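You operate a simulated robot arm through the tools that you are given. There is no shell and no other tool. Be economical: measure what you need, move in short steps, check, and stop when the job is done.

The job below is to be done with a simulated two-armed robot. You get a single attempt, and the scene is never put back.

Task
Play the orange disc on the TV.
Fine: leave the cabinet doors open and the other discs in their cases.

Only the result counts: the job must be done as asked and must still hold three seconds after the hand-in. Knocking over, shifting, dropping, spilling or breaking anything else fails it.

Robot
Two 7-joint arms with two-finger parallel grippers on one trunk, on a base that drives. Base frame: it is fixed to the floor where the robot stands at the start and does not move with it; the origin is under the middle of the robot, x ahead of it, y to its left, z up. Readings come in mm, degrees, newtons and seconds.
The left shoulder is at the start at [20, 138, 1065], the right one opposite. With the tool pointing down near the work surface each hand reaches from about 100 to 400 mm from the robot's upright axis, wherever it stands, measured 20 degrees to its own side. Places, roughly: box power button [600, 0, 300]; down button [500, -200, 800]; mute button [500, -100, 800]; player power button [500, 0, 500]; reader button [500, 100, 200]; router button [600, -300, 300]; sound bar button [500, -200, 600]; up button [500, -200, 800]. Payload 1.57 kg a hand.
The TCP of each hand is the grasp point between the finger pads, 30 mm short of the fingertips. In the tool frame z runs along the fingers and y along their closing line. The gripper opens to 80 mm. The fingers are 17 mm wide and 12 mm thick; the gripper's body (40 by 82 mm) begins 80 mm behind the TCP.
Orientation is that of the tool frame in the base frame, as a unit quaternion [w, x, y, z]. With the fingers straight down and closing along the base's y, the tool's x points along the base's -x, its y along +y and its z along -z.

Tools
- The arms move only by the tool step_arm. It takes "left_motion", "right_motion" or both (then of equal length, played together; a hand with none holds still); each is one flat list of numbers, 6 for each row, row after row: the shift along the tool's x, y, z in units of 40 mm (1.0 is 40 mm), then the turn, a rotation vector about the tool's x, y, z in units of 6 degrees (1.0 is 6 degrees). In form: [tx, ty, tz, ax, ay, az, tx, ty, tz, ax, ay, az, ...]. A call has 1 to 12 rows; each row shifts and turns the commanded pose from where the row before left it, along the tool's axes as they then stand. "left_hand" and "right_hand" are, for a hand that has rows, the opening, from 0 (shut) to 1 (fully open), set as the call begins (left out, the last holds). A call with a number of a shift or a turn outside -1 to 1 is refused whole. A row lasts 0.2 s, in which the tool goes at most 50 mm and 8.6 degrees; a call with a longer step from one row to the next is refused whole, and so is a gripper value outside its range. Where a pose cannot be reached the arm comes as near as it can. A force on the tool above 40 N (or 10 N above the force at the start of the call, whichever is more), or a blocked arm, ends the call early, and 0.2 s more pass. Each finger travels about 45 mm/s and halts on what it meets, pressing with about 23 N; the grip force reading is that of the motor and also rises with nothing between the fingers. The clock runs only during rows and for 0.2 s after the last one: add rows that do not move to give the fingers time. The reply holds the time, the measured pose of the TCP, the force on the tool along the base axes, the opening and the grip force, in the units named above and with some noise, with the torque about the TCP (base axes, N m) and any sound that the robot's microphone picked up.
- Cameras (640 x 400 px; columns grow to the right, rows downward): "scene" is now at [190.3, -9.3, 960.7]; the picture's right is [-0.11, -0.99, 0.00], its down [-0.45, 0.05, -0.89] and it looks along [0.89, -0.10, -0.45] (base axes); focal length 214 px, centre (320, 200). "left" rides on the left gripper at [72, 7, -122] in its tool frame; the picture's right is [-0.09, 1.00, 0.00], its down [-0.84, -0.08, -0.54] and it looks along [-0.54, -0.05, 0.84] (tool axes); focal length 238 px, centre (320, 200). "right" rides on the right gripper at [72, -7, -122] in its tool frame; the picture's right is [0.09, 1.00, 0.00], its down [-0.84, 0.08, -0.54] and it looks along [-0.54, 0.05, 0.84] (tool axes); focal length 238 px, centre (320, 200). There is no depth. A picture from a camera that has moved, and an enlarged one, comes with that camera's place and axes in the base frame and with its lens.
- get_image(camera): a new picture of that camera. The clock stands still meanwhile.
- move_column(by): slides the trunk up (or, below 0, down) by that many mm; the arms and the scene camera ride with it, the base frame stays. It gives what a move gives, with no picture.
- base_move(legs): drives the robot by 1 to 6 legs, each [ahead, left, turn to the left] in mm, mm and degrees, along the robot's own axes; the way and the turn of a leg run together, so that a leg with both is an arc; at most 1500 mm and 180 degrees a leg. The arms and the cameras ride along, it lands a little off, and it stops where it bumps. It gives what a move gives.
- aim_head(pan, tilt): turns the head with the scene camera to pan (to the left, within 60 degrees either way) and tilt (down, from -29 to 69), counted from straight ahead of the robot. It gives what a move gives.
- enlarge(camera, box): a new picture of the part [left, top, right, bottom] of that camera's present view, enlarged. The clock stands still meanwhile.
- finish_job(): hands the job in; it is judged then, once.

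Go step by step. Nothing tells you exact positions but the pictures and the camera data: compare them with the known pose of the tool, close in by small moves and look again before you grip or let go. The budget is 120 turns and 92 pictures, counting those below and the enlarged ones. Unless the task says otherwise, let go and move clear before handing in, and close with one line.

The tools are called after "Call:" as name(argument=value, ...) on one line, values as JSON. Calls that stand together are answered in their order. step_arm: Moves the arms, as the interface text tells. Its arguments: {"type":"object","properties":{"left_motion":{"type":"array","items":{"type":"number"}},"left_hand":{"type":"number"},"right_motion":{"type":"array","items":{"type":"number"}},"right_hand":{"type":"number"}},"required":[]} The other tools are called the same way: move_column (by) slides the trunk up or down; base_move (legs) drives the base; aim_head (pan, tilt) turns the head that bears the scene camera; get_image (camera) takes a picture; enlarge (camera, box) takes an enlarged picture of a part of a camera's view; finish_job () hands the job in.

At the start:

```text
t: 0.0
left_tool_pos: [314.4, 75.6, 919.3]
left_tool_rot: [-0.329, -0.003, 0.944, -0.002]
left_wrist_force: [-0.1, -0.5, 0.8]
left_moment: [0.0, -0.01, -0.01]
left_opening: 79.9
left_grip_force: 0.1
right_tool_pos: [298.1, -216.3, 891.3]
right_tool_rot: [-0.376, 0.005, 0.927, 0.003]
right_wrist_force: [0.0, 0.3, 0.4]
right_moment: [0.0, -0.02, 0.01]
right_opening: 79.9
right_grip_force: 0.0
trunk travel left (down, up): [-440.0, 800.0]
robot x, y, heading: [0.4, 1.2, 0.1]
head pan, tilt: [-6.5, 26.9]
```

scene: 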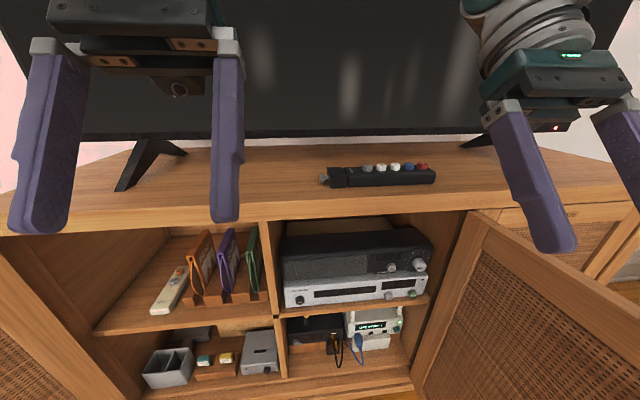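
right: 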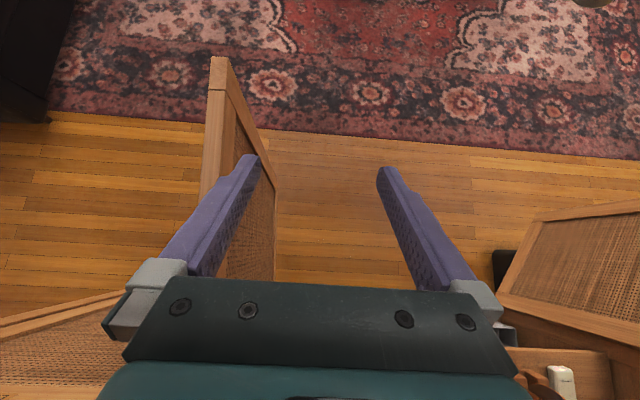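
left: 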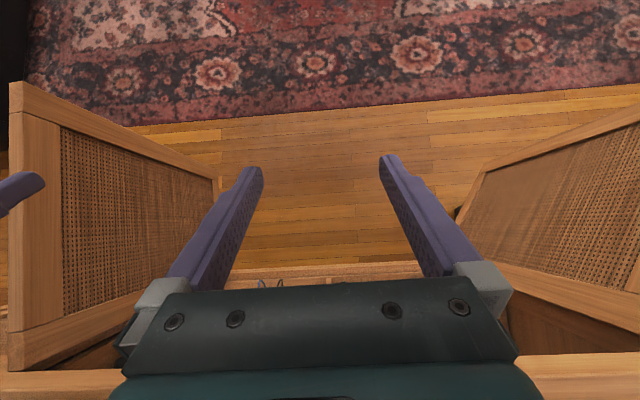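

I see a TV cabinet with open doors: three disc cases (orange, purple, green) on the left shelf, a player on the right shelf, and a remote-like bar or switch on top. I'll enlarge the details first.

Call:
enlarge(camera="scene", box=[130, 215, 290, 315])

Call:
enlarge(camera="scene", box=[270, 215, 440, 320])

Call:
enlarge(camera="scene", box=[130, 300, 450, 400])

Call:
enlarge(camera="scene", box=[300, 140, 460, 200])

```text
4.00 times, centred on (210, 265) of scene
camera zoom: at [190.3, -9.3, 960.7], right [-0.11, -0.99, 0.0], down [-0.45, 0.05, -0.89], along [0.89, -0.1, -0.45], focal length 858 px, centre (760, -60)
```

zoom: 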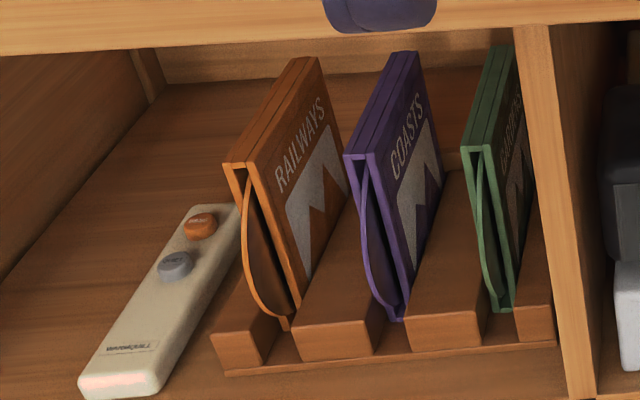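

```text
3.76 times, centred on (355, 268) of scene
camera zoom: at [190.3, -9.3, 960.7], right [-0.11, -0.99, 0.0], down [-0.45, 0.05, -0.89], along [0.89, -0.1, -0.45], focal length 807 px, centre (188, -54)
```

zoom: 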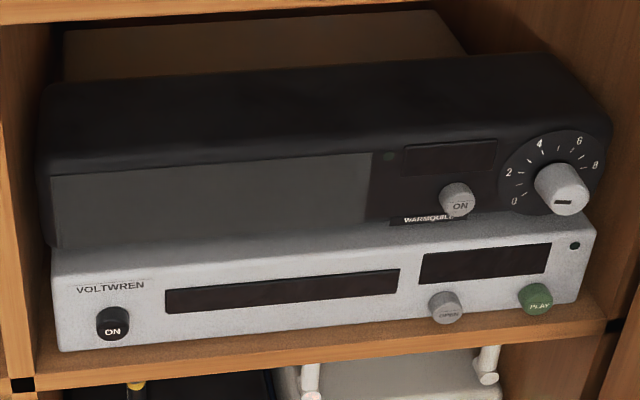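

```text
2.00 times, centred on (290, 350) of scene
camera zoom: at [190.3, -9.3, 960.7], right [-0.11, -0.99, 0.0], down [-0.45, 0.05, -0.89], along [0.89, -0.1, -0.45], focal length 429 px, centre (380, -100)
```

zoom: 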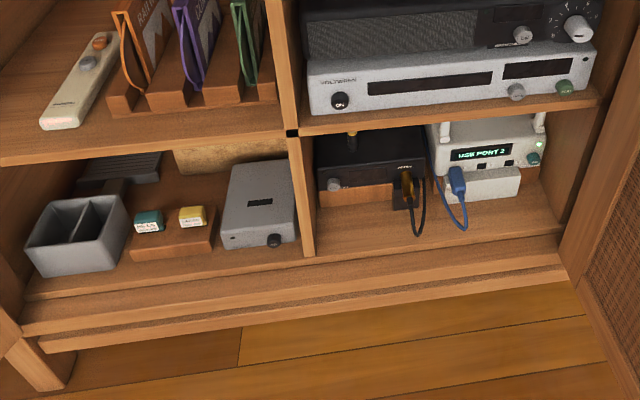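

```text
4.00 times, centred on (380, 170) of scene
camera zoom: at [190.3, -9.3, 960.7], right [-0.11, -0.99, 0.0], down [-0.45, 0.05, -0.89], along [0.89, -0.1, -0.45], focal length 858 px, centre (80, 320)
```

zoom: 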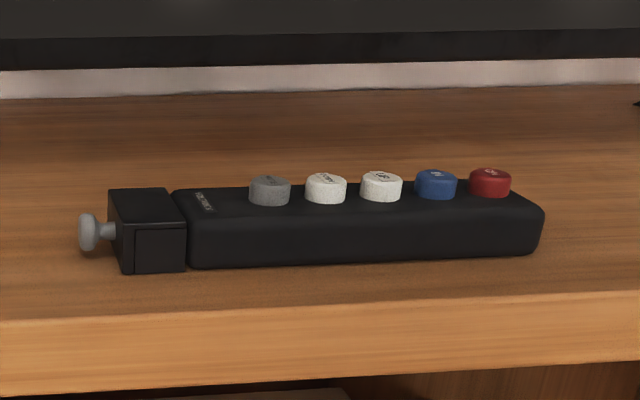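

The TV is off, and a player (VOLTWREN) sits under the sound bar. I'll zoom in on the labels and controls.

Call:
enlarge(camera="scene", box=[340, 155, 440, 190])

Call:
enlarge(camera="scene", box=[145, 260, 195, 320])

Call:
enlarge(camera="scene", box=[310, 155, 380, 195])

Call:
enlarge(camera="scene", box=[280, 270, 430, 310])

```text
6.40 times, centred on (390, 172) of scene
camera zoom: at [190.3, -9.3, 960.7], right [-0.11, -0.99, 0.0], down [-0.45, 0.05, -0.89], along [0.89, -0.1, -0.45], focal length 1373 px, centre (-128, 376)
```

zoom: 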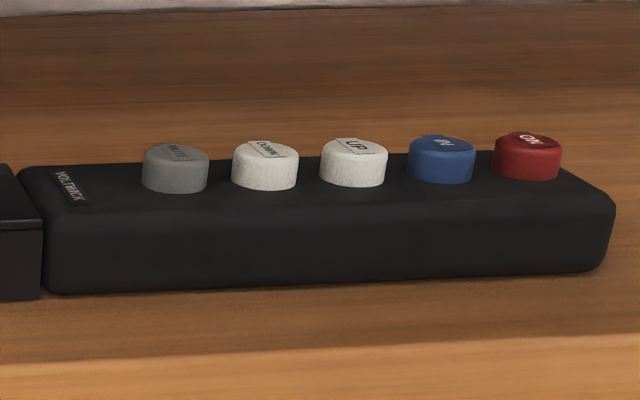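

```text
6.67 times, centred on (170, 290) of scene
camera zoom: at [190.3, -9.3, 960.7], right [-0.11, -0.99, 0.0], down [-0.45, 0.05, -0.89], along [0.89, -0.1, -0.45], focal length 1430 px, centre (1320, -400)
```

zoom: 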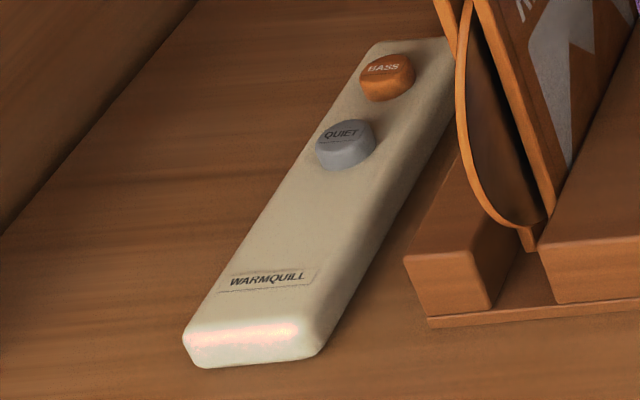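

```text
9.14 times, centred on (345, 175) of scene
camera zoom: at [190.3, -9.3, 960.7], right [-0.11, -0.99, 0.0], down [-0.45, 0.05, -0.89], along [0.89, -0.1, -0.45], focal length 1961 px, centre (91, 429)
```

zoom: 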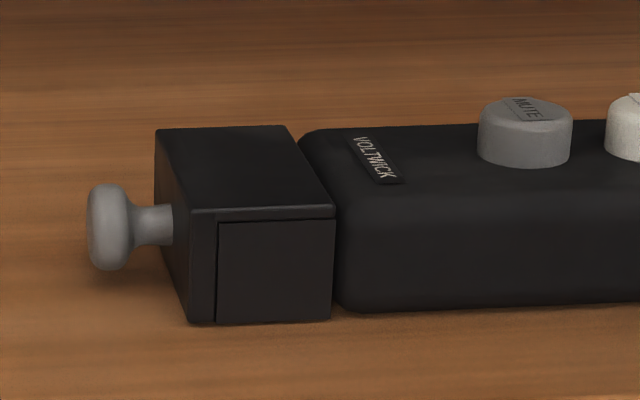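

```text
4.27 times, centred on (355, 290) of scene
camera zoom: at [190.3, -9.3, 960.7], right [-0.11, -0.99, 0.0], down [-0.45, 0.05, -0.89], along [0.89, -0.1, -0.45], focal length 915 px, centre (171, -184)
```

zoom: 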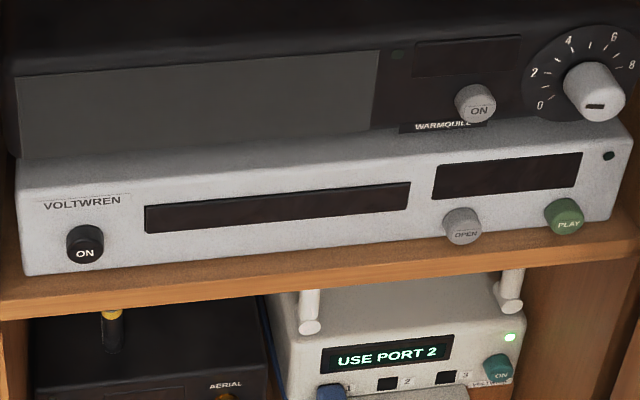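

The remote on top is VOLTWICK (MUTE/DOWN/UP/IN/ON) and the shelf remote belongs to the sound bar. I'll raise the trunk and take a second view to triangulate and to see the TV.

Call:
move_column(by=200)

Call:
aim_head(pan=-6.5, tilt=26.9)

Call:
get_image(camera="scene")

```text
t: 2.2
left_tool_pos: [313.7, 76.1, 1117.3]
left_tool_rot: [-0.33, -0.003, 0.944, -0.001]
left_wrist_force: [0.3, -0.6, -1.1]
left_moment: [0.0, -0.04, 0.0]
left_opening: 79.9
left_grip_force: 0.1
right_tool_pos: [297.7, -217.4, 1090.5]
right_tool_rot: [-0.376, 0.004, 0.927, 0.002]
right_wrist_force: [-0.7, 0.4, 0.7]
right_moment: [-0.03, 0.01, 0.01]
right_opening: 79.8
right_grip_force: 0.0
trunk travel left (down, up): [-640.0, 600.0]
robot x, y, heading: [-0.6, -4.5, -0.1]
head pan, tilt: [-6.5, 26.9]
```

```text
t: 2.8
left_tool_pos: [315.0, 75.2, 1118.6]
left_tool_rot: [-0.33, -0.003, 0.944, -0.001]
left_wrist_force: [-0.3, -0.2, -0.7]
left_moment: [0.0, -0.01, 0.0]
left_opening: 79.8
left_grip_force: 0.0
right_tool_pos: [299.0, -216.7, 1091.0]
right_tool_rot: [-0.376, 0.005, 0.927, 0.003]
right_wrist_force: [0.7, -0.9, -0.4]
right_moment: [-0.02, -0.02, 0.0]
right_opening: 79.8
right_grip_force: 0.1
trunk travel left (down, up): [-640.0, 600.0]
robot x, y, heading: [2.9, 0.9, -0.2]
head pan, tilt: [-6.5, 26.9]
```

```text
80 pictures are left
camera scene: at [190.3, -9.4, 1160.7], right [-0.11, -0.99, 0.0], down [-0.45, 0.05, -0.89], along [0.89, -0.1, -0.45], focal length 214 px, centre (320, 200)
```

scene: 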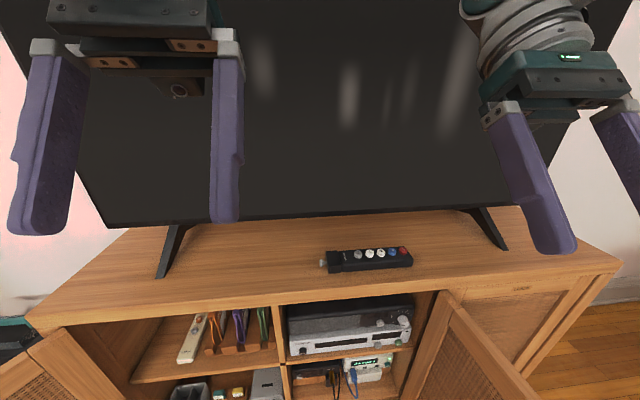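

Call:
enlarge(camera="scene", box=[310, 230, 430, 290])

Call:
enlarge(camera="scene", box=[165, 295, 285, 370])

Call:
enlarge(camera="scene", box=[280, 290, 430, 380])

```text
5.33 times, centred on (370, 260) of scene
camera zoom: at [190.3, -9.4, 1160.7], right [-0.11, -0.99, 0.0], down [-0.45, 0.05, -0.89], along [0.89, -0.1, -0.45], focal length 1144 px, centre (53, -120)
```

zoom: 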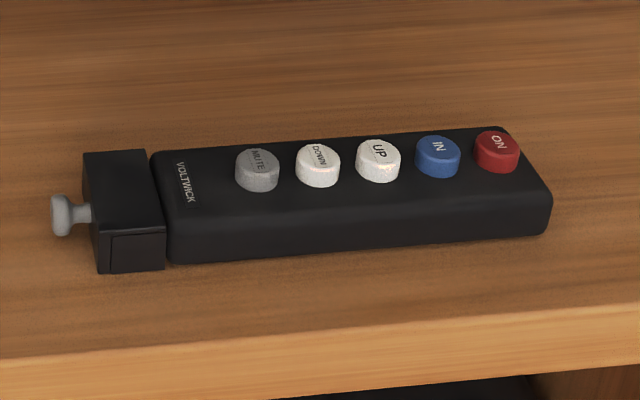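

```text
5.33 times, centred on (225, 332) of scene
camera zoom: at [190.3, -9.4, 1160.7], right [-0.11, -0.99, 0.0], down [-0.45, 0.05, -0.89], along [0.89, -0.1, -0.45], focal length 1144 px, centre (827, -507)
```

zoom: 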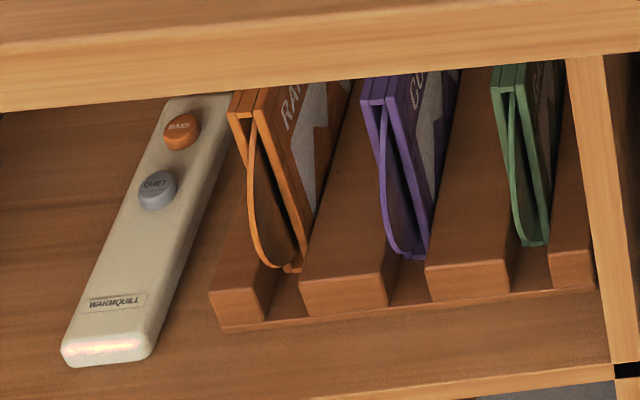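

```text
4.27 times, centred on (355, 335) of scene
camera zoom: at [190.3, -9.4, 1160.7], right [-0.11, -0.99, 0.0], down [-0.45, 0.05, -0.89], along [0.89, -0.1, -0.45], focal length 915 px, centre (171, -376)
```

zoom: 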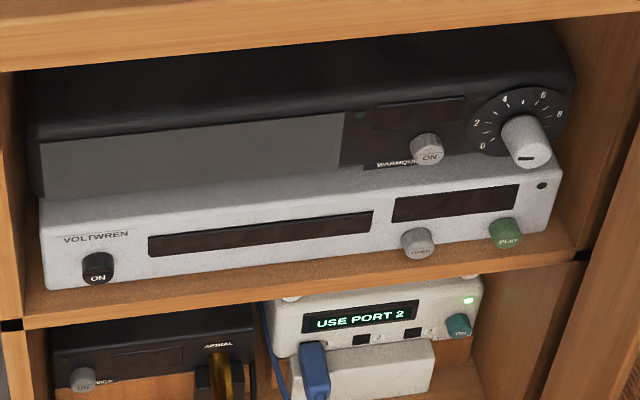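

The remote's ON button is near [549, -239, 843] and IN is near [549, -213, 843], with the tabletop edge at x≈500. I'll swing the right hand to a forward-down pose with its fingers shut, above the table.

Call:
step_arm(right_motion=[-0.3, 0, 0, 0, -1, 0, -0.3, 0, 0, 0, -1, 0, -0.3, 0, 0, 0, -1, 0, -0.3, 0, 0, 0, -1, 0, -0.3, 0, 0, 0, -1, 0, -0.3, 0, 0, 0, -1, 0, -0.3, 0, 0, 0, -1, 0, -0.3, 0, 0, 0, -1, 0, -0.3, 0, 0, 0, -1, 0, -0.3, 0, 0, 0, -1, 0, -0.3, 0, 0, 0, -1, 0], right_hand=0)

```text
t: 5.2
left_tool_pos: [313.1, 77.2, 1118.9]
left_tool_rot: [-0.33, -0.004, 0.944, -0.001]
left_wrist_force: [-0.1, -0.2, -0.4]
left_moment: [-0.02, 0.0, -0.02]
left_opening: 79.8
left_grip_force: 0.0
right_tool_pos: [418.8, -218.5, 1061.5]
right_tool_rot: [0.191, 0.005, 0.982, -0.001]
right_wrist_force: [-0.6, 0.2, -0.1]
right_moment: [0.0, -0.03, -0.01]
right_opening: 0.0
right_grip_force: 20.7
trunk travel left (down, up): [-640.0, 600.0]
robot x, y, heading: [-2.3, 2.4, -0.2]
head pan, tilt: [-6.5, 26.9]
```

Call:
step_arm(right_motion=[-0.27, -0.1, 0.92, 0, 0, 0, -0.27, -0.1, 0.92, 0, 0, 0, -0.27, -0.1, 0.92, 0, 0, 0, -0.27, -0.1, 0.92, 0, 0, 0, -0.27, -0.1, 0.92, 0, 0, 0])

Call:
enlarge(camera="right", box=[160, 100, 480, 400])

Call:
get_image(camera="scene")

```text
t: 6.4
left_tool_pos: [313.8, 75.3, 1118.9]
left_tool_rot: [-0.331, -0.004, 0.944, -0.002]
left_wrist_force: [0.1, 0.4, 0.8]
left_moment: [0.04, -0.02, 0.01]
left_opening: 79.8
left_grip_force: 0.1
right_tool_pos: [529.6, -235.1, 922.0]
right_tool_rot: [0.191, 0.005, 0.982, 0.0]
right_wrist_force: [-0.2, -0.9, 0.1]
right_moment: [0.04, -0.01, -0.02]
right_opening: 0.0
right_grip_force: 21.8
right hand out of reach, approached as far as the arm can: row 5
trunk travel left (down, up): [-640.0, 600.0]
robot x, y, heading: [-2.7, 2.5, -0.2]
head pan, tilt: [-6.5, 26.9]
```

```text
1.33 times, centred on (320, 250) of right
camera zoom: at [416.4, -239.2, 1007.1], right [-0.08, 1.0, -0.03], down [0.57, 0.07, 0.82], along [0.82, 0.04, -0.58], focal length 318 px, centre (320, 133)
```

zoom: 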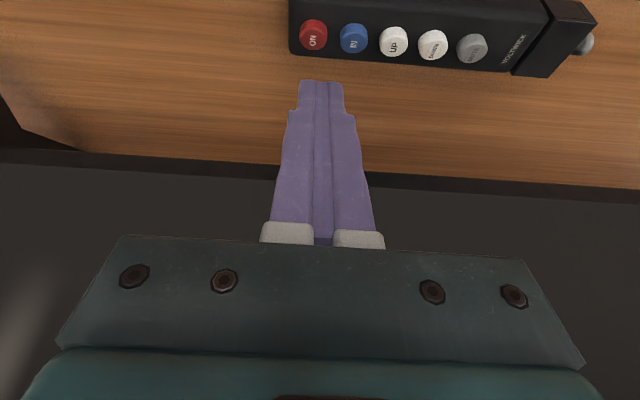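

```text
75 pictures are left
camera scene: at [190.2, -9.7, 1160.7], right [-0.11, -0.99, 0.0], down [-0.45, 0.05, -0.89], along [0.89, -0.1, -0.45], focal length 214 px, centre (320, 200)
```

scene: 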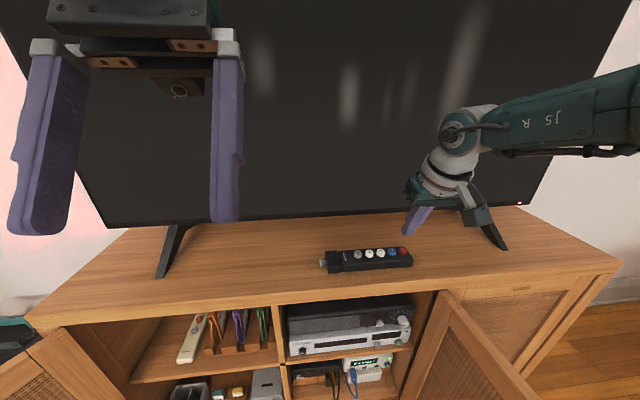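

The trunk is too high for that reach. I'll raise the hand, lower the trunk by the same amount, and then finish the approach.

Call:
step_arm(right_motion=[-0.35, 0, -0.87, 0, 0, 0, -0.35, 0, -0.87, 0, 0, 0, -0.35, 0, -0.87, 0, 0, 0, -0.35, 0, -0.87, 0, 0, 0])

Call:
move_column(by=-160)

```text
t: 7.4
left_tool_pos: [315.8, 75.3, 1118.8]
left_tool_rot: [-0.33, -0.004, 0.944, -0.002]
left_wrist_force: [-1.1, 0.4, 0.3]
left_moment: [-0.02, 0.0, -0.03]
left_opening: 80.1
left_grip_force: 0.1
right_tool_pos: [530.5, -236.5, 1069.7]
right_tool_rot: [0.19, 0.005, 0.982, 0.0]
right_wrist_force: [-0.3, 0.0, 0.0]
right_moment: [0.01, -0.02, -0.04]
right_opening: 0.0
right_grip_force: 21.4
trunk travel left (down, up): [-640.0, 600.0]
robot x, y, heading: [0.8, 1.5, -0.0]
head pan, tilt: [-6.5, 26.9]
```

```text
t: 9.2
left_tool_pos: [312.7, 77.1, 958.2]
left_tool_rot: [-0.33, -0.004, 0.944, -0.001]
left_wrist_force: [-0.2, -0.3, 0.2]
left_moment: [0.02, -0.03, -0.01]
left_opening: 80.3
left_grip_force: 0.0
right_tool_pos: [531.5, -236.3, 911.5]
right_tool_rot: [0.19, 0.006, 0.982, 0.0]
right_wrist_force: [0.1, -0.7, 1.5]
right_moment: [-0.02, 0.03, 0.01]
right_opening: 0.0
right_grip_force: 20.9
trunk travel left (down, up): [-480.0, 760.0]
robot x, y, heading: [-2.7, 1.6, -0.3]
head pan, tilt: [-6.5, 26.9]
```

Call:
step_arm(right_motion=[0.09, -0.05, 0.64, 0, 0, 0])

Call:
enlarge(camera="scene", box=[330, 120, 490, 220])

Call:
get_image(camera="right")

```text
t: 9.6
left_tool_pos: [314.4, 77.9, 958.3]
left_tool_rot: [-0.331, -0.003, 0.944, -0.001]
left_wrist_force: [-0.2, -0.6, -0.1]
left_moment: [-0.03, -0.01, -0.02]
left_opening: 80.0
left_grip_force: 0.0
right_tool_pos: [536.9, -236.8, 885.4]
right_tool_rot: [0.191, 0.005, 0.982, 0.0]
right_wrist_force: [0.6, -0.3, 0.3]
right_moment: [-0.03, -0.02, 0.01]
right_opening: 0.0
right_grip_force: 21.3
trunk travel left (down, up): [-480.0, 760.0]
robot x, y, heading: [1.1, 7.3, 0.3]
head pan, tilt: [-6.5, 26.9]
```

```text
4.00 times, centred on (410, 170) of scene
camera zoom: at [190.3, -9.2, 1000.7], right [-0.11, -0.99, 0.0], down [-0.45, 0.05, -0.89], along [0.89, -0.1, -0.45], focal length 858 px, centre (-40, 320)
```

zoom: 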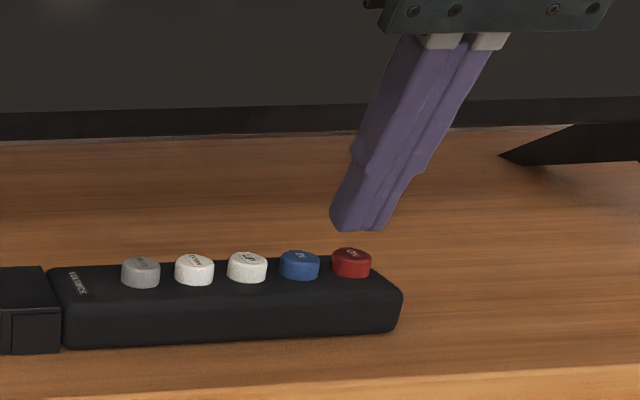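

```text
73 pictures are left
camera right: at [423.4, -241.0, 972.3], right [-0.07, 1.0, -0.03], down [0.57, 0.07, 0.82], along [0.81, 0.04, -0.58], focal length 238 px, centre (320, 200)
```

right: 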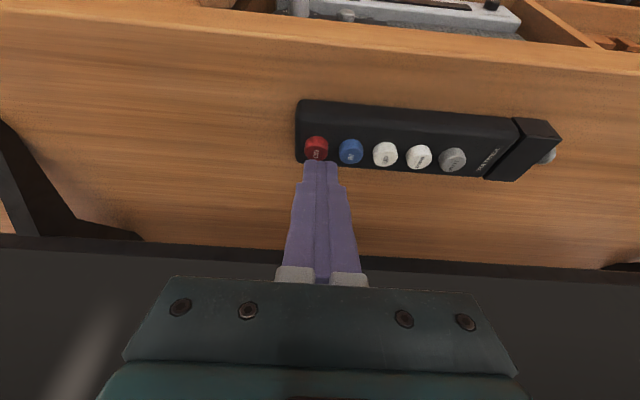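

The tip is directly above ON, so I'll press down in small steps.

Call:
step_arm(right_motion=[0.163, -0.02, 0.204, 0, 0, 0, 0.028, 0, 0.07, 0, 0, 0, 0.028, 0, 0.07, 0, 0, 0])

```text
t: 10.4
left_tool_pos: [314.1, 76.7, 957.9]
left_tool_rot: [-0.331, -0.003, 0.944, -0.002]
left_wrist_force: [0.1, 0.3, 0.8]
left_moment: [0.02, -0.03, 0.0]
left_opening: 80.0
left_grip_force: 0.1
right_tool_pos: [534.0, -238.0, 869.4]
right_tool_rot: [0.19, 0.006, 0.982, 0.0]
right_wrist_force: [-1.2, -0.4, 1.4]
right_moment: [0.0, 0.01, -0.01]
right_opening: 0.1
right_grip_force: 21.3
trunk travel left (down, up): [-480.0, 760.0]
robot x, y, heading: [-0.4, 2.5, 0.4]
head pan, tilt: [-6.5, 26.9]
heard: click
```

A click was heard. I'll retract and look at the TV.

Call:
step_arm(right_motion=[-0.14, 0, -0.35, 0, 0, 0, -0.14, 0, -0.35, 0, 0, 0])

Call:
get_image(camera="scene")

```text
t: 11.0
left_tool_pos: [315.0, 77.3, 958.5]
left_tool_rot: [-0.331, -0.004, 0.944, -0.001]
left_wrist_force: [0.5, 0.6, 0.0]
left_moment: [0.0, 0.01, 0.03]
left_opening: 80.0
left_grip_force: 0.0
right_tool_pos: [534.4, -237.7, 899.2]
right_tool_rot: [0.19, 0.005, 0.982, 0.0]
right_wrist_force: [0.3, 0.4, 0.3]
right_moment: [0.0, 0.03, -0.02]
right_opening: 0.0
right_grip_force: 21.3
trunk travel left (down, up): [-480.0, 760.0]
robot x, y, heading: [1.0, -1.8, 0.1]
head pan, tilt: [-6.5, 26.9]
```

```text
72 pictures are left
camera scene: at [190.4, -9.4, 1000.7], right [-0.11, -0.99, 0.0], down [-0.45, 0.05, -0.89], along [0.89, -0.1, -0.45], focal length 214 px, centre (320, 200)
```

scene: 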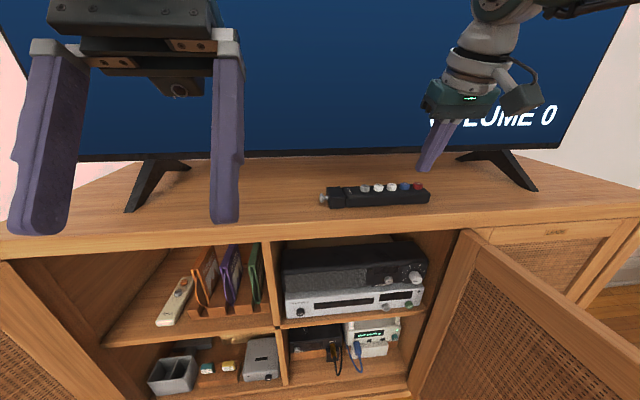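

The TV is on and shows VOLUME 0. I'll tilt the head up to see the rest of the screen.

Call:
aim_head(pan=0, tilt=-5)

Call:
get_image(camera="scene")

```text
t: 12.0
left_tool_pos: [314.2, 77.0, 958.2]
left_tool_rot: [-0.33, -0.003, 0.944, -0.001]
left_wrist_force: [-0.2, 0.2, 0.1]
left_moment: [0.01, 0.01, 0.02]
left_opening: 80.1
left_grip_force: 0.0
right_tool_pos: [533.2, -238.9, 898.2]
right_tool_rot: [0.19, 0.006, 0.982, -0.001]
right_wrist_force: [-0.4, -0.9, 0.2]
right_moment: [0.01, -0.01, 0.01]
right_opening: 0.1
right_grip_force: 20.9
trunk travel left (down, up): [-480.0, 760.0]
robot x, y, heading: [0.8, 0.4, 0.0]
head pan, tilt: [0.0, -5.0]
```

```text
71 pictures are left
camera scene: at [186.9, 1.0, 1051.8], right [0.0, -1.0, 0.0], down [0.09, 0.0, -1.0], along [1.0, 0.0, 0.09], focal length 214 px, centre (320, 200)
```

scene: 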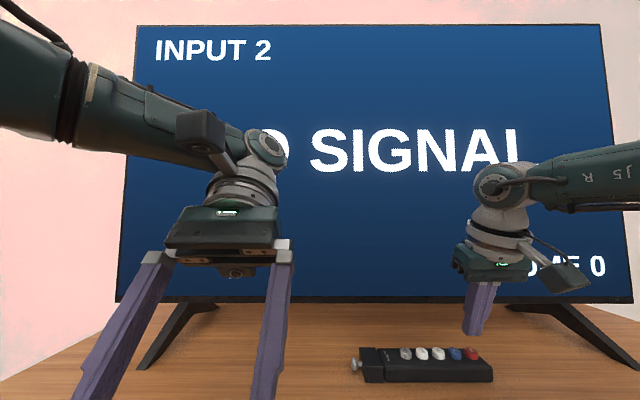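

The TV is on INPUT 2 with no signal, so I'll turn on the player before choosing an input. The right hand goes up so it stays above the table while the trunk lowers, and the left hand turns to point forward-down.

Call:
step_arm(right_motion=[-0.117, 0, -0.29, 0, 0, 0, -0.117, 0, -0.29, 0, 0, 0, -0.117, 0, -0.29, 0, 0, 0, -0.117, 0, -0.29, 0, 0, 0, -0.117, 0, -0.29, 0, 0, 0, -0.117, 0, -0.29, 0, 0, 0, -0.117, 0, -0.29, 0, 0, 0, -0.117, 0, -0.29, 0, 0, 0, -0.117, 0, -0.29, 0, 0, 0, -0.117, 0, -0.29, 0, 0, 0, -0.117, 0, -0.29, 0, 0, 0, -0.117, 0, -0.29, 0, 0, 0], left_motion=[-0.12, 0, 0, 0, -1, 0, -0.12, 0, 0, 0, -1, 0, -0.12, 0, 0, 0, -1, 0, -0.12, 0, 0, 0, -1, 0, -0.12, 0, 0, 0, -1, 0, -0.12, 0, 0, 0, -1, 0, -0.12, 0, 0, 0, -1, 0, -0.12, 0, 0, 0, -1, 0, -0.12, 0, 0, 0, -1, 0, -0.12, 0, 0, 0, -1, 0, -0.12, 0, 0, 0, -1, 0, -0.12, 0, 0, 0, -1, 0], left_hand=0)

Call:
move_column(by=-150)

Call:
aim_head(pan=0, tilt=35)

Call:
get_image(camera="scene")

```text
t: 14.5
left_tool_pos: [365.0, 78.3, 952.3]
left_tool_rot: [0.25, -0.003, 0.968, 0.002]
left_wrist_force: [-0.1, -0.7, -0.2]
left_moment: [0.04, 0.0, 0.01]
left_opening: 0.0
left_grip_force: 21.7
right_tool_pos: [517.3, -246.3, 961.9]
right_tool_rot: [0.114, 0.013, 0.993, -0.001]
right_wrist_force: [-0.7, -0.3, 0.3]
right_moment: [-0.02, 0.0, -0.01]
right_opening: 0.0
right_grip_force: 21.5
trunk travel left (down, up): [-480.0, 760.0]
robot x, y, heading: [3.0, 2.0, -0.1]
head pan, tilt: [0.0, -5.0]
stopped in row 12 (right hand): the arm was blocked; the commanded pose is now the measured one
```

```text
t: 15.6
left_tool_pos: [366.1, 77.9, 849.8]
left_tool_rot: [0.251, -0.003, 0.968, 0.0]
left_wrist_force: [0.0, -0.1, -0.5]
left_moment: [-0.02, -0.03, -0.03]
left_opening: 0.2
left_grip_force: 21.6
right_tool_pos: [518.8, -249.0, 862.6]
right_tool_rot: [0.114, 0.013, 0.993, 0.001]
right_wrist_force: [-15.0, 0.7, 53.8]
right_moment: [0.07, 0.16, 0.34]
right_opening: 0.0
right_grip_force: 20.8
trunk travel left (down, up): [-378.0, 862.0]
robot x, y, heading: [-0.8, -2.2, 0.2]
head pan, tilt: [0.0, -5.0]
stopped: the force on the tool passed its limit at 338 N (the readings are from after the stop); the commanded pose is now the measured one
```

```text
t: 16.7
left_tool_pos: [366.7, 76.2, 849.7]
left_tool_rot: [0.251, -0.003, 0.968, 0.001]
left_wrist_force: [-0.7, 0.2, 0.0]
left_moment: [-0.02, 0.01, -0.02]
left_opening: 0.1
left_grip_force: 20.9
right_tool_pos: [519.6, -247.2, 862.2]
right_tool_rot: [0.113, 0.013, 0.993, 0.0]
right_wrist_force: [-19.8, 5.9, 64.1]
right_moment: [0.31, 0.28, 0.25]
right_opening: 0.1
right_grip_force: 21.0
trunk travel left (down, up): [-378.0, 862.0]
robot x, y, heading: [1.4, 1.2, 0.0]
head pan, tilt: [0.0, 35.0]
```

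```text
70 pictures are left
camera scene: at [189.3, -0.8, 886.2], right [0.0, -1.0, 0.0], down [-0.57, 0.0, -0.82], along [0.82, 0.0, -0.57], focal length 214 px, centre (320, 200)
```

scene: 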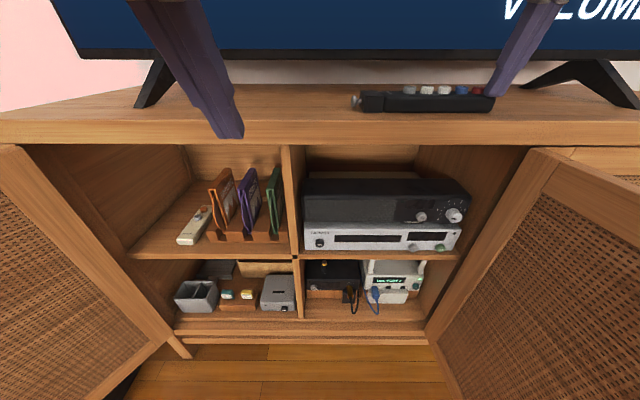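

The right arm was blocked on its way up, and the hand came down onto the remote. I'll lift off right away and check for damage.

Call:
move_column(by=60)

Call:
get_image(camera="scene")

Call:
enlarge(camera="right", box=[160, 50, 580, 290])

```text
t: 17.7
left_tool_pos: [363.1, 78.3, 910.1]
left_tool_rot: [0.251, -0.002, 0.968, 0.003]
left_wrist_force: [0.0, -0.1, 1.1]
left_moment: [0.01, 0.02, -0.01]
left_opening: 0.0
left_grip_force: 21.4
right_tool_pos: [516.7, -247.0, 920.7]
right_tool_rot: [0.112, 0.014, 0.994, 0.0]
right_wrist_force: [-0.3, 0.5, -0.4]
right_moment: [-0.01, 0.0, 0.02]
right_opening: 0.0
right_grip_force: 20.9
trunk travel left (down, up): [-438.0, 802.0]
robot x, y, heading: [-1.6, 2.2, 0.0]
head pan, tilt: [0.0, 35.0]
```

```text
69 pictures are left
camera scene: at [186.8, 1.1, 945.4], right [0.0, -1.0, 0.0], down [-0.57, 0.0, -0.82], along [0.82, 0.0, -0.57], focal length 214 px, centre (320, 200)
```

scene: 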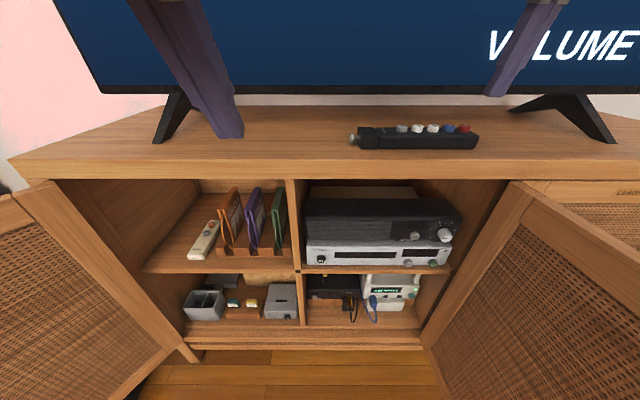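

```text
1.52 times, centred on (370, 170) of right
camera zoom: at [417.9, -248.8, 1023.7], right [-0.06, 1.0, -0.01], down [0.7, 0.05, 0.71], along [0.71, 0.03, -0.7], focal length 363 px, centre (244, 246)
```

zoom: 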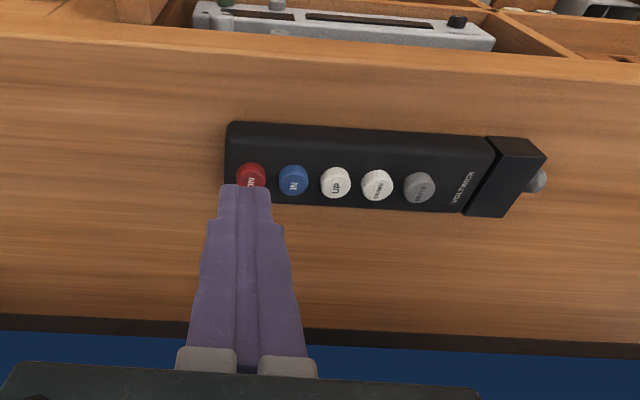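

The remote is intact and in the same place, and the TV is still on. I'll look at where the right elbow sits relative to the door.

Call:
aim_head(pan=-60, tilt=20)

Call:
get_image(camera="scene")

```text
t: 19.0
left_tool_pos: [364.0, 78.5, 910.0]
left_tool_rot: [0.25, -0.003, 0.968, 0.002]
left_wrist_force: [0.9, 0.4, -0.8]
left_moment: [0.02, 0.01, 0.01]
left_opening: 0.0
left_grip_force: 21.5
right_tool_pos: [516.5, -245.6, 920.6]
right_tool_rot: [0.113, 0.014, 0.994, 0.002]
right_wrist_force: [-0.4, -0.1, -0.5]
right_moment: [0.02, 0.0, -0.03]
right_opening: 0.0
right_grip_force: 21.2
trunk travel left (down, up): [-438.0, 802.0]
robot x, y, heading: [0.5, -0.5, -0.0]
head pan, tilt: [-60.0, 20.0]
```

```text
67 pictures are left
camera scene: at [145.5, -79.5, 969.3], right [-0.87, -0.5, 0.0], down [-0.17, 0.3, -0.94], along [0.47, -0.81, -0.34], focal length 214 px, centre (320, 200)
```

scene: 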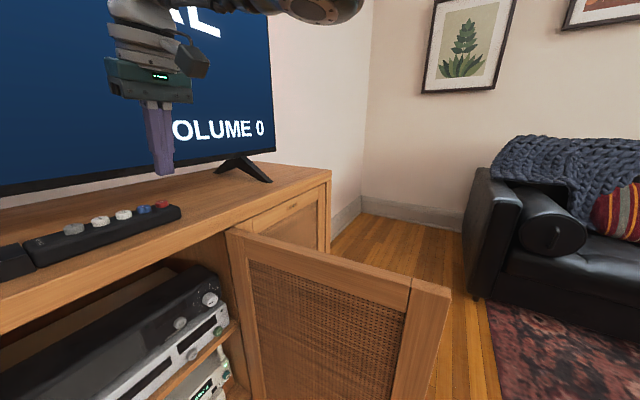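

The right elbow is well above the door top, so there's clearance. I'll draw the right hand back from the table and then lower the trunk for the player.

Call:
step_arm(right_motion=[0.81, 0, -0.19, 0, 0, 0, 0.81, 0, -0.19, 0, 0, 0, 0.81, 0, -0.19, 0, 0, 0, 0.81, 0, -0.19, 0, 0, 0, 0.81, 0, -0.19, 0, 0, 0, 0.81, 0, -0.19, 0, 0, 0])

Call:
aim_head(pan=0, tilt=35)

```text
t: 20.6
left_tool_pos: [364.8, 78.2, 908.6]
left_tool_rot: [0.251, -0.003, 0.968, 0.002]
left_wrist_force: [0.3, -0.1, -0.2]
left_moment: [-0.01, 0.02, -0.01]
left_opening: 0.2
left_grip_force: 21.3
right_tool_pos: [303.2, -245.5, 897.6]
right_tool_rot: [0.064, 0.017, 0.998, -0.015]
right_wrist_force: [0.2, 0.9, -0.5]
right_moment: [0.01, 0.01, -0.03]
right_opening: 0.0
right_grip_force: 21.6
trunk travel left (down, up): [-438.0, 802.0]
robot x, y, heading: [-4.4, -0.8, 0.2]
head pan, tilt: [-60.0, 20.0]
stopped in row 6 (right hand): the arm was blocked; the commanded pose is now the measured one
```

```text
t: 21.9
left_tool_pos: [365.2, 79.4, 908.3]
left_tool_rot: [0.251, -0.002, 0.968, 0.0]
left_wrist_force: [-0.5, -0.7, 1.1]
left_moment: [-0.04, 0.0, -0.01]
left_opening: 0.0
left_grip_force: 21.2
right_tool_pos: [304.8, -244.9, 896.1]
right_tool_rot: [0.064, 0.017, 0.998, -0.015]
right_wrist_force: [-0.8, -0.9, -0.3]
right_moment: [0.0, -0.04, -0.02]
right_opening: 0.1
right_grip_force: 21.2
trunk travel left (down, up): [-438.0, 802.0]
robot x, y, heading: [2.2, -1.5, -0.4]
head pan, tilt: [0.0, 35.0]
```

Call:
move_column(by=-250)

Call:
get_image(camera="scene")

```text
t: 24.5
left_tool_pos: [366.9, 68.9, 660.7]
left_tool_rot: [0.25, -0.004, 0.968, -0.002]
left_wrist_force: [0.7, 0.3, 0.9]
left_moment: [0.02, 0.01, -0.01]
left_opening: 0.0
left_grip_force: 21.4
right_tool_pos: [305.3, -255.1, 649.9]
right_tool_rot: [0.066, 0.018, 0.998, -0.019]
right_wrist_force: [-0.3, 0.2, -0.4]
right_moment: [-0.02, -0.03, 0.0]
right_opening: 0.0
right_grip_force: 21.4
trunk travel left (down, up): [-188.0, 1052.0]
robot x, y, heading: [-2.1, 1.6, 0.1]
head pan, tilt: [0.0, 35.0]
```

```text
66 pictures are left
camera scene: at [187.6, -7.2, 697.3], right [0.0, -1.0, 0.01], down [-0.57, -0.01, -0.82], along [0.82, 0.0, -0.57], focal length 214 px, centre (320, 200)
```

scene: 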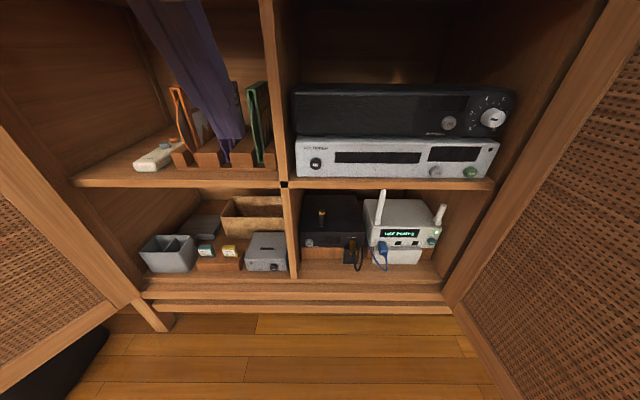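

The robot seems shifted about 8 mm sideways and slightly rolled, so an arm may be touching something. I'll look to both sides.

Call:
aim_head(pan=-60, tilt=15)

Call:
get_image(camera="scene")

Call:
aim_head(pan=60, tilt=15)

Call:
get_image(camera="scene")

```text
t: 25.8
left_tool_pos: [364.7, 66.4, 658.5]
left_tool_rot: [0.251, -0.005, 0.968, -0.003]
left_wrist_force: [-0.6, 0.6, 0.0]
left_moment: [0.0, -0.01, 0.0]
left_opening: 0.0
left_grip_force: 21.5
right_tool_pos: [306.2, -258.9, 650.9]
right_tool_rot: [0.065, 0.017, 0.998, -0.019]
right_wrist_force: [-0.5, -1.1, 0.5]
right_moment: [0.02, -0.03, 0.03]
right_opening: 0.1
right_grip_force: 21.5
trunk travel left (down, up): [-188.0, 1052.0]
robot x, y, heading: [-0.9, 0.2, -0.1]
head pan, tilt: [-60.0, 15.0]
```

```text
65 pictures are left
camera scene: at [146.4, -91.6, 728.9], right [-0.87, -0.5, 0.0], down [-0.13, 0.21, -0.97], along [0.48, -0.84, -0.25], focal length 214 px, centre (320, 200)
```

scene: 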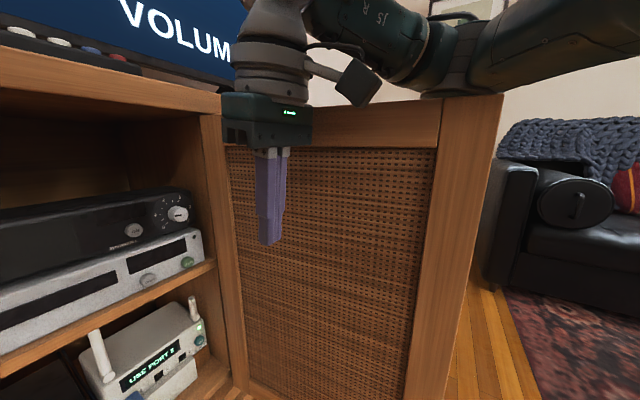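

```text
t: 27.8
left_tool_pos: [365.2, 64.2, 658.6]
left_tool_rot: [0.251, -0.004, 0.968, -0.003]
left_wrist_force: [-0.2, -0.4, -0.2]
left_moment: [0.02, 0.0, -0.05]
left_opening: 0.0
left_grip_force: 21.0
right_tool_pos: [306.0, -258.6, 650.5]
right_tool_rot: [0.065, 0.017, 0.998, -0.019]
right_wrist_force: [-0.4, 1.3, -0.3]
right_moment: [0.0, 0.02, 0.0]
right_opening: 0.0
right_grip_force: 21.0
trunk travel left (down, up): [-188.0, 1052.0]
robot x, y, heading: [-0.7, 2.2, 0.2]
head pan, tilt: [60.0, 15.0]
```

```text
64 pictures are left
camera scene: at [146.3, 69.6, 727.1], right [0.87, -0.5, 0.01], down [-0.13, -0.23, -0.96], along [0.48, 0.83, -0.27], focal length 214 px, centre (320, 200)
```

scene: 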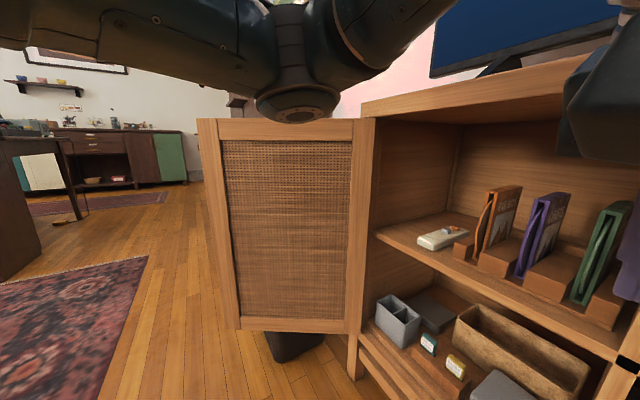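

The right elbow is resting on the right door's top edge and the left elbow is very near its door. I'll raise the trunk to clear both.

Call:
move_column(by=90)

Call:
get_image(camera="scene")

Call:
aim_head(pan=-60, tilt=25)

Call:
get_image(camera="scene")

```text
t: 29.0
left_tool_pos: [365.6, 77.7, 749.7]
left_tool_rot: [0.25, -0.002, 0.968, 0.002]
left_wrist_force: [0.1, 0.1, 0.6]
left_moment: [-0.04, -0.01, -0.02]
left_opening: 0.1
left_grip_force: 21.3
right_tool_pos: [303.8, -245.4, 736.4]
right_tool_rot: [0.065, 0.017, 0.998, -0.014]
right_wrist_force: [0.4, 0.8, -0.4]
right_moment: [0.05, -0.01, 0.0]
right_opening: 0.1
right_grip_force: 21.1
trunk travel left (down, up): [-278.0, 962.0]
robot x, y, heading: [4.2, -1.6, 0.1]
head pan, tilt: [60.0, 15.0]
```

```text
63 pictures are left
camera scene: at [145.5, 82.2, 817.4], right [0.87, -0.5, 0.0], down [-0.13, -0.22, -0.97], along [0.48, 0.84, -0.26], focal length 214 px, centre (320, 200)
```

scene: 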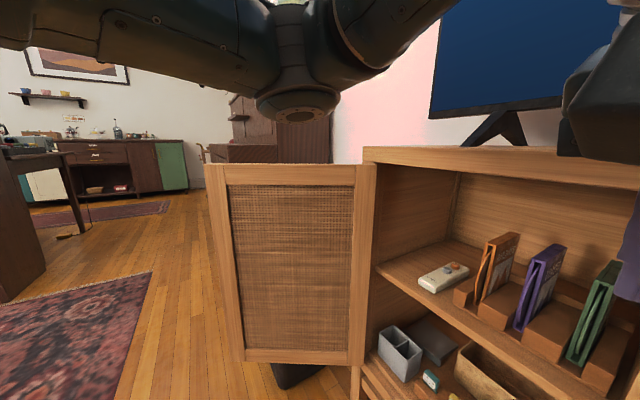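

```text
t: 31.0
left_tool_pos: [364.5, 78.6, 749.8]
left_tool_rot: [0.25, -0.003, 0.968, 0.001]
left_wrist_force: [-0.2, -0.2, -0.4]
left_moment: [0.01, -0.02, -0.02]
left_opening: 0.2
left_grip_force: 21.0
right_tool_pos: [304.7, -246.8, 738.2]
right_tool_rot: [0.066, 0.017, 0.998, -0.015]
right_wrist_force: [0.2, -0.1, -0.1]
right_moment: [-0.03, -0.01, 0.0]
right_opening: 0.0
right_grip_force: 21.4
trunk travel left (down, up): [-278.0, 962.0]
robot x, y, heading: [-3.6, 3.9, -0.1]
head pan, tilt: [-60.0, 25.0]
```

```text
62 pictures are left
camera scene: at [144.9, -78.6, 801.3], right [-0.87, -0.5, 0.0], down [-0.21, 0.37, -0.91], along [0.45, -0.78, -0.42], focal length 214 px, centre (320, 200)
```

scene: 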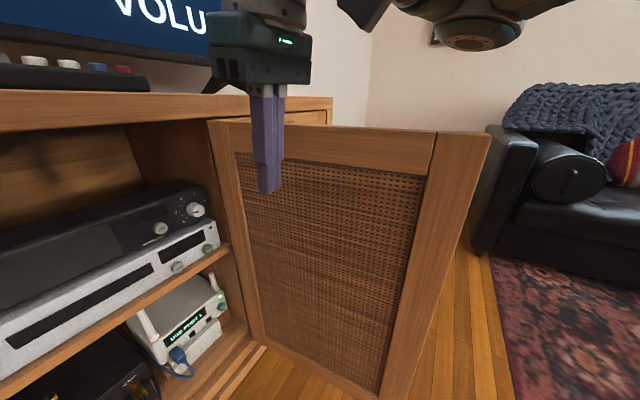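

The trunk is level again with both elbows clear. Next the left hand goes to the player's ON button, at about [522, -1, 540], with a steeper forward pitch.

Call:
step_arm(left_motion=[0, -0.4, 0, 0, -1, 0, 0, -0.4, 0, 0, -1, 0, 0, -0.4, 0, 0, -1, 0, 0, -0.4, 0, 0, -1, 0, 0, -0.4, 0, 0, -1, 0, 0.63, 0, 0.78, 0, 0, 0, 0.63, 0, 0.78, 0, 0, 0, 0.63, 0, 0.78, 0, 0, 0, 0.63, 0, 0.78, 0, 0, 0])

Call:
aim_head(pan=-5, tilt=35)

Call:
get_image(camera="scene")

Call:
get_image(camera="left")

```text
t: 33.0
left_tool_pos: [419.3, -2.4, 597.6]
left_tool_rot: [0.493, -0.001, 0.87, 0.001]
left_wrist_force: [-0.3, 0.7, -0.1]
left_moment: [0.0, -0.02, -0.02]
left_opening: 0.2
left_grip_force: 21.3
right_tool_pos: [305.0, -247.2, 737.0]
right_tool_rot: [0.065, 0.019, 0.998, -0.014]
right_wrist_force: [0.3, -0.6, -0.6]
right_moment: [-0.03, 0.01, -0.01]
right_opening: 0.0
right_grip_force: 21.3
trunk travel left (down, up): [-278.0, 962.0]
robot x, y, heading: [-0.6, 0.2, 0.2]
head pan, tilt: [-60.0, 25.0]
```

```text
t: 34.3
left_tool_pos: [420.4, -2.1, 599.5]
left_tool_rot: [0.492, -0.003, 0.871, 0.003]
left_wrist_force: [-0.5, -0.6, 0.4]
left_moment: [0.01, -0.02, 0.03]
left_opening: 0.0
left_grip_force: 21.6
right_tool_pos: [304.2, -245.0, 737.5]
right_tool_rot: [0.065, 0.017, 0.998, -0.014]
right_wrist_force: [0.1, -0.4, 0.0]
right_moment: [0.0, -0.03, -0.02]
right_opening: 0.0
right_grip_force: 21.8
trunk travel left (down, up): [-278.0, 962.0]
robot x, y, heading: [-1.3, 1.7, 0.2]
head pan, tilt: [-5.0, 35.0]
```

```text
61 pictures are left
camera scene: at [186.6, -6.6, 785.5], right [-0.09, -1.0, 0.0], down [-0.57, 0.05, -0.82], along [0.82, -0.07, -0.57], focal length 214 px, centre (320, 200)
```

scene: 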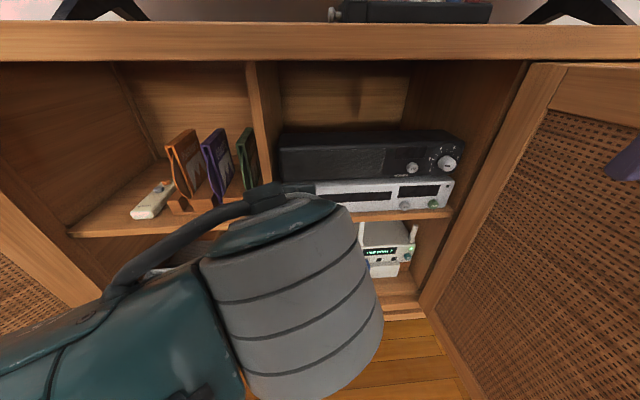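

```text
60 pictures are left
camera left: at [278.5, 4.2, 599.9], right [0.04, 1.0, 0.08], down [-0.03, -0.08, 1.0], along [1.0, -0.04, 0.03], focal length 238 px, centre (320, 200)
```

left: 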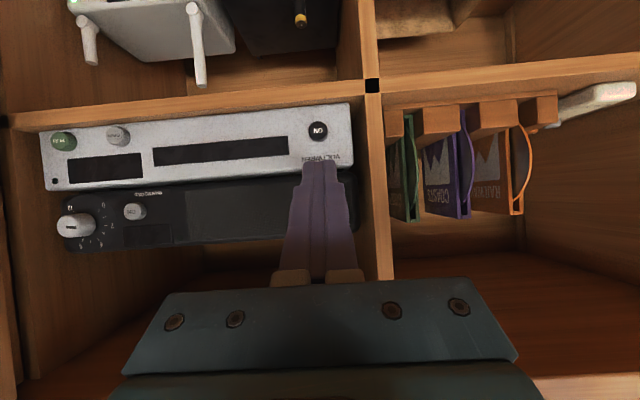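

The left gripper camera gives a clear, upside-down view and confirms ON at [522, -2, 538]. I'll approach and press it.

Call:
step_arm(left_motion=[0.06, 0.02, 0.97, 0, 0, 0, 0.06, 0, 0.97, 0, 0, 0])

Call:
enlarge(camera="left", box=[240, 80, 400, 180])

```text
t: 34.9
left_tool_pos: [484.4, -2.2, 554.4]
left_tool_rot: [0.493, -0.002, 0.87, 0.002]
left_wrist_force: [0.0, 0.6, -0.4]
left_moment: [0.0, -0.03, 0.03]
left_opening: 0.1
left_grip_force: 21.3
right_tool_pos: [305.1, -246.4, 736.7]
right_tool_rot: [0.066, 0.018, 0.998, -0.014]
right_wrist_force: [-0.5, -0.8, -1.1]
right_moment: [-0.02, 0.02, 0.02]
right_opening: 0.1
right_grip_force: 21.5
trunk travel left (down, up): [-278.0, 962.0]
robot x, y, heading: [-3.2, 6.2, -0.0]
head pan, tilt: [-5.0, 35.0]
```

```text
4.00 times, centred on (320, 130) of left
camera zoom: at [342.0, 3.9, 555.1], right [0.04, 1.0, 0.08], down [-0.03, -0.08, 1.0], along [1.0, -0.04, 0.03], focal length 953 px, centre (320, 480)
```

zoom: 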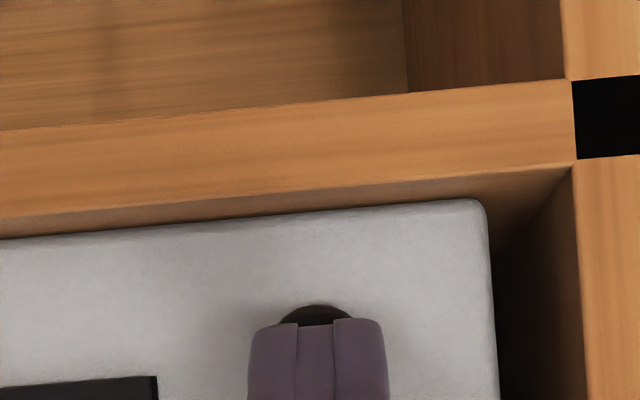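

Call:
step_arm(left_motion=[-0.04, 0, 0.21, 0, 0, 0, -0.0515, 0, 0.0857, 0, 0, 0, -0.0515, 0, 0.0857, 0, 0, 0])

```text
t: 35.7
left_tool_pos: [494.1, -1.2, 548.9]
left_tool_rot: [0.491, -0.002, 0.871, 0.003]
left_wrist_force: [-12.8, -0.2, 4.7]
left_moment: [0.0, -0.02, -0.01]
left_opening: 0.1
left_grip_force: 20.8
right_tool_pos: [301.0, -247.6, 735.6]
right_tool_rot: [0.064, 0.017, 0.998, -0.014]
right_wrist_force: [-0.3, -0.1, 0.6]
right_moment: [-0.01, 0.02, -0.01]
right_opening: 0.0
right_grip_force: 21.2
trunk travel left (down, up): [-278.0, 962.0]
robot x, y, heading: [1.8, -1.9, -0.2]
head pan, tilt: [-5.0, 35.0]
heard: click
```

A click was heard. I'll retract and check the player display.

Call:
step_arm(left_motion=[0.386, 0, -0.643, 0, 0, 0, 0.386, 0, -0.643, 0, 0, 0, 0.386, 0, -0.643, 0, 0, 0])

Call:
enlarge(camera="left", box=[0, 60, 400, 310])

```text
t: 36.5
left_tool_pos: [408.5, -0.2, 552.4]
left_tool_rot: [0.492, -0.002, 0.87, 0.003]
left_wrist_force: [0.4, 0.6, 0.8]
left_moment: [-0.03, -0.01, 0.01]
left_opening: 0.0
left_grip_force: 21.4
right_tool_pos: [303.4, -245.4, 736.6]
right_tool_rot: [0.066, 0.018, 0.998, -0.014]
right_wrist_force: [0.5, -0.8, 0.5]
right_moment: [0.01, -0.06, 0.03]
right_opening: 0.0
right_grip_force: 21.1
trunk travel left (down, up): [-278.0, 962.0]
robot x, y, heading: [2.0, 2.1, 0.0]
head pan, tilt: [-5.0, 35.0]
```

```text
1.60 times, centred on (200, 185) of left
camera zoom: at [266.4, 5.8, 552.7], right [0.04, 1.0, 0.08], down [-0.03, -0.08, 1.0], along [1.0, -0.04, 0.03], focal length 381 px, centre (512, 224)
```

zoom: 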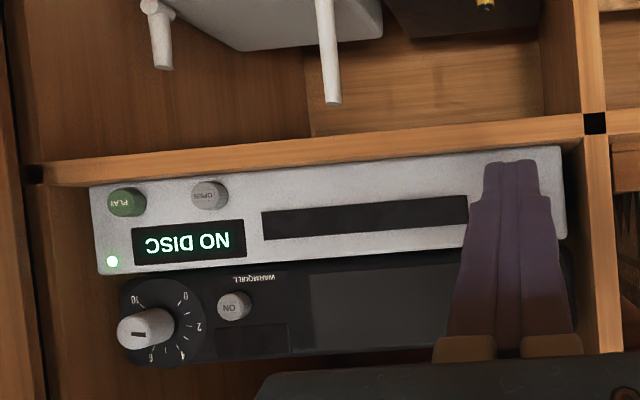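

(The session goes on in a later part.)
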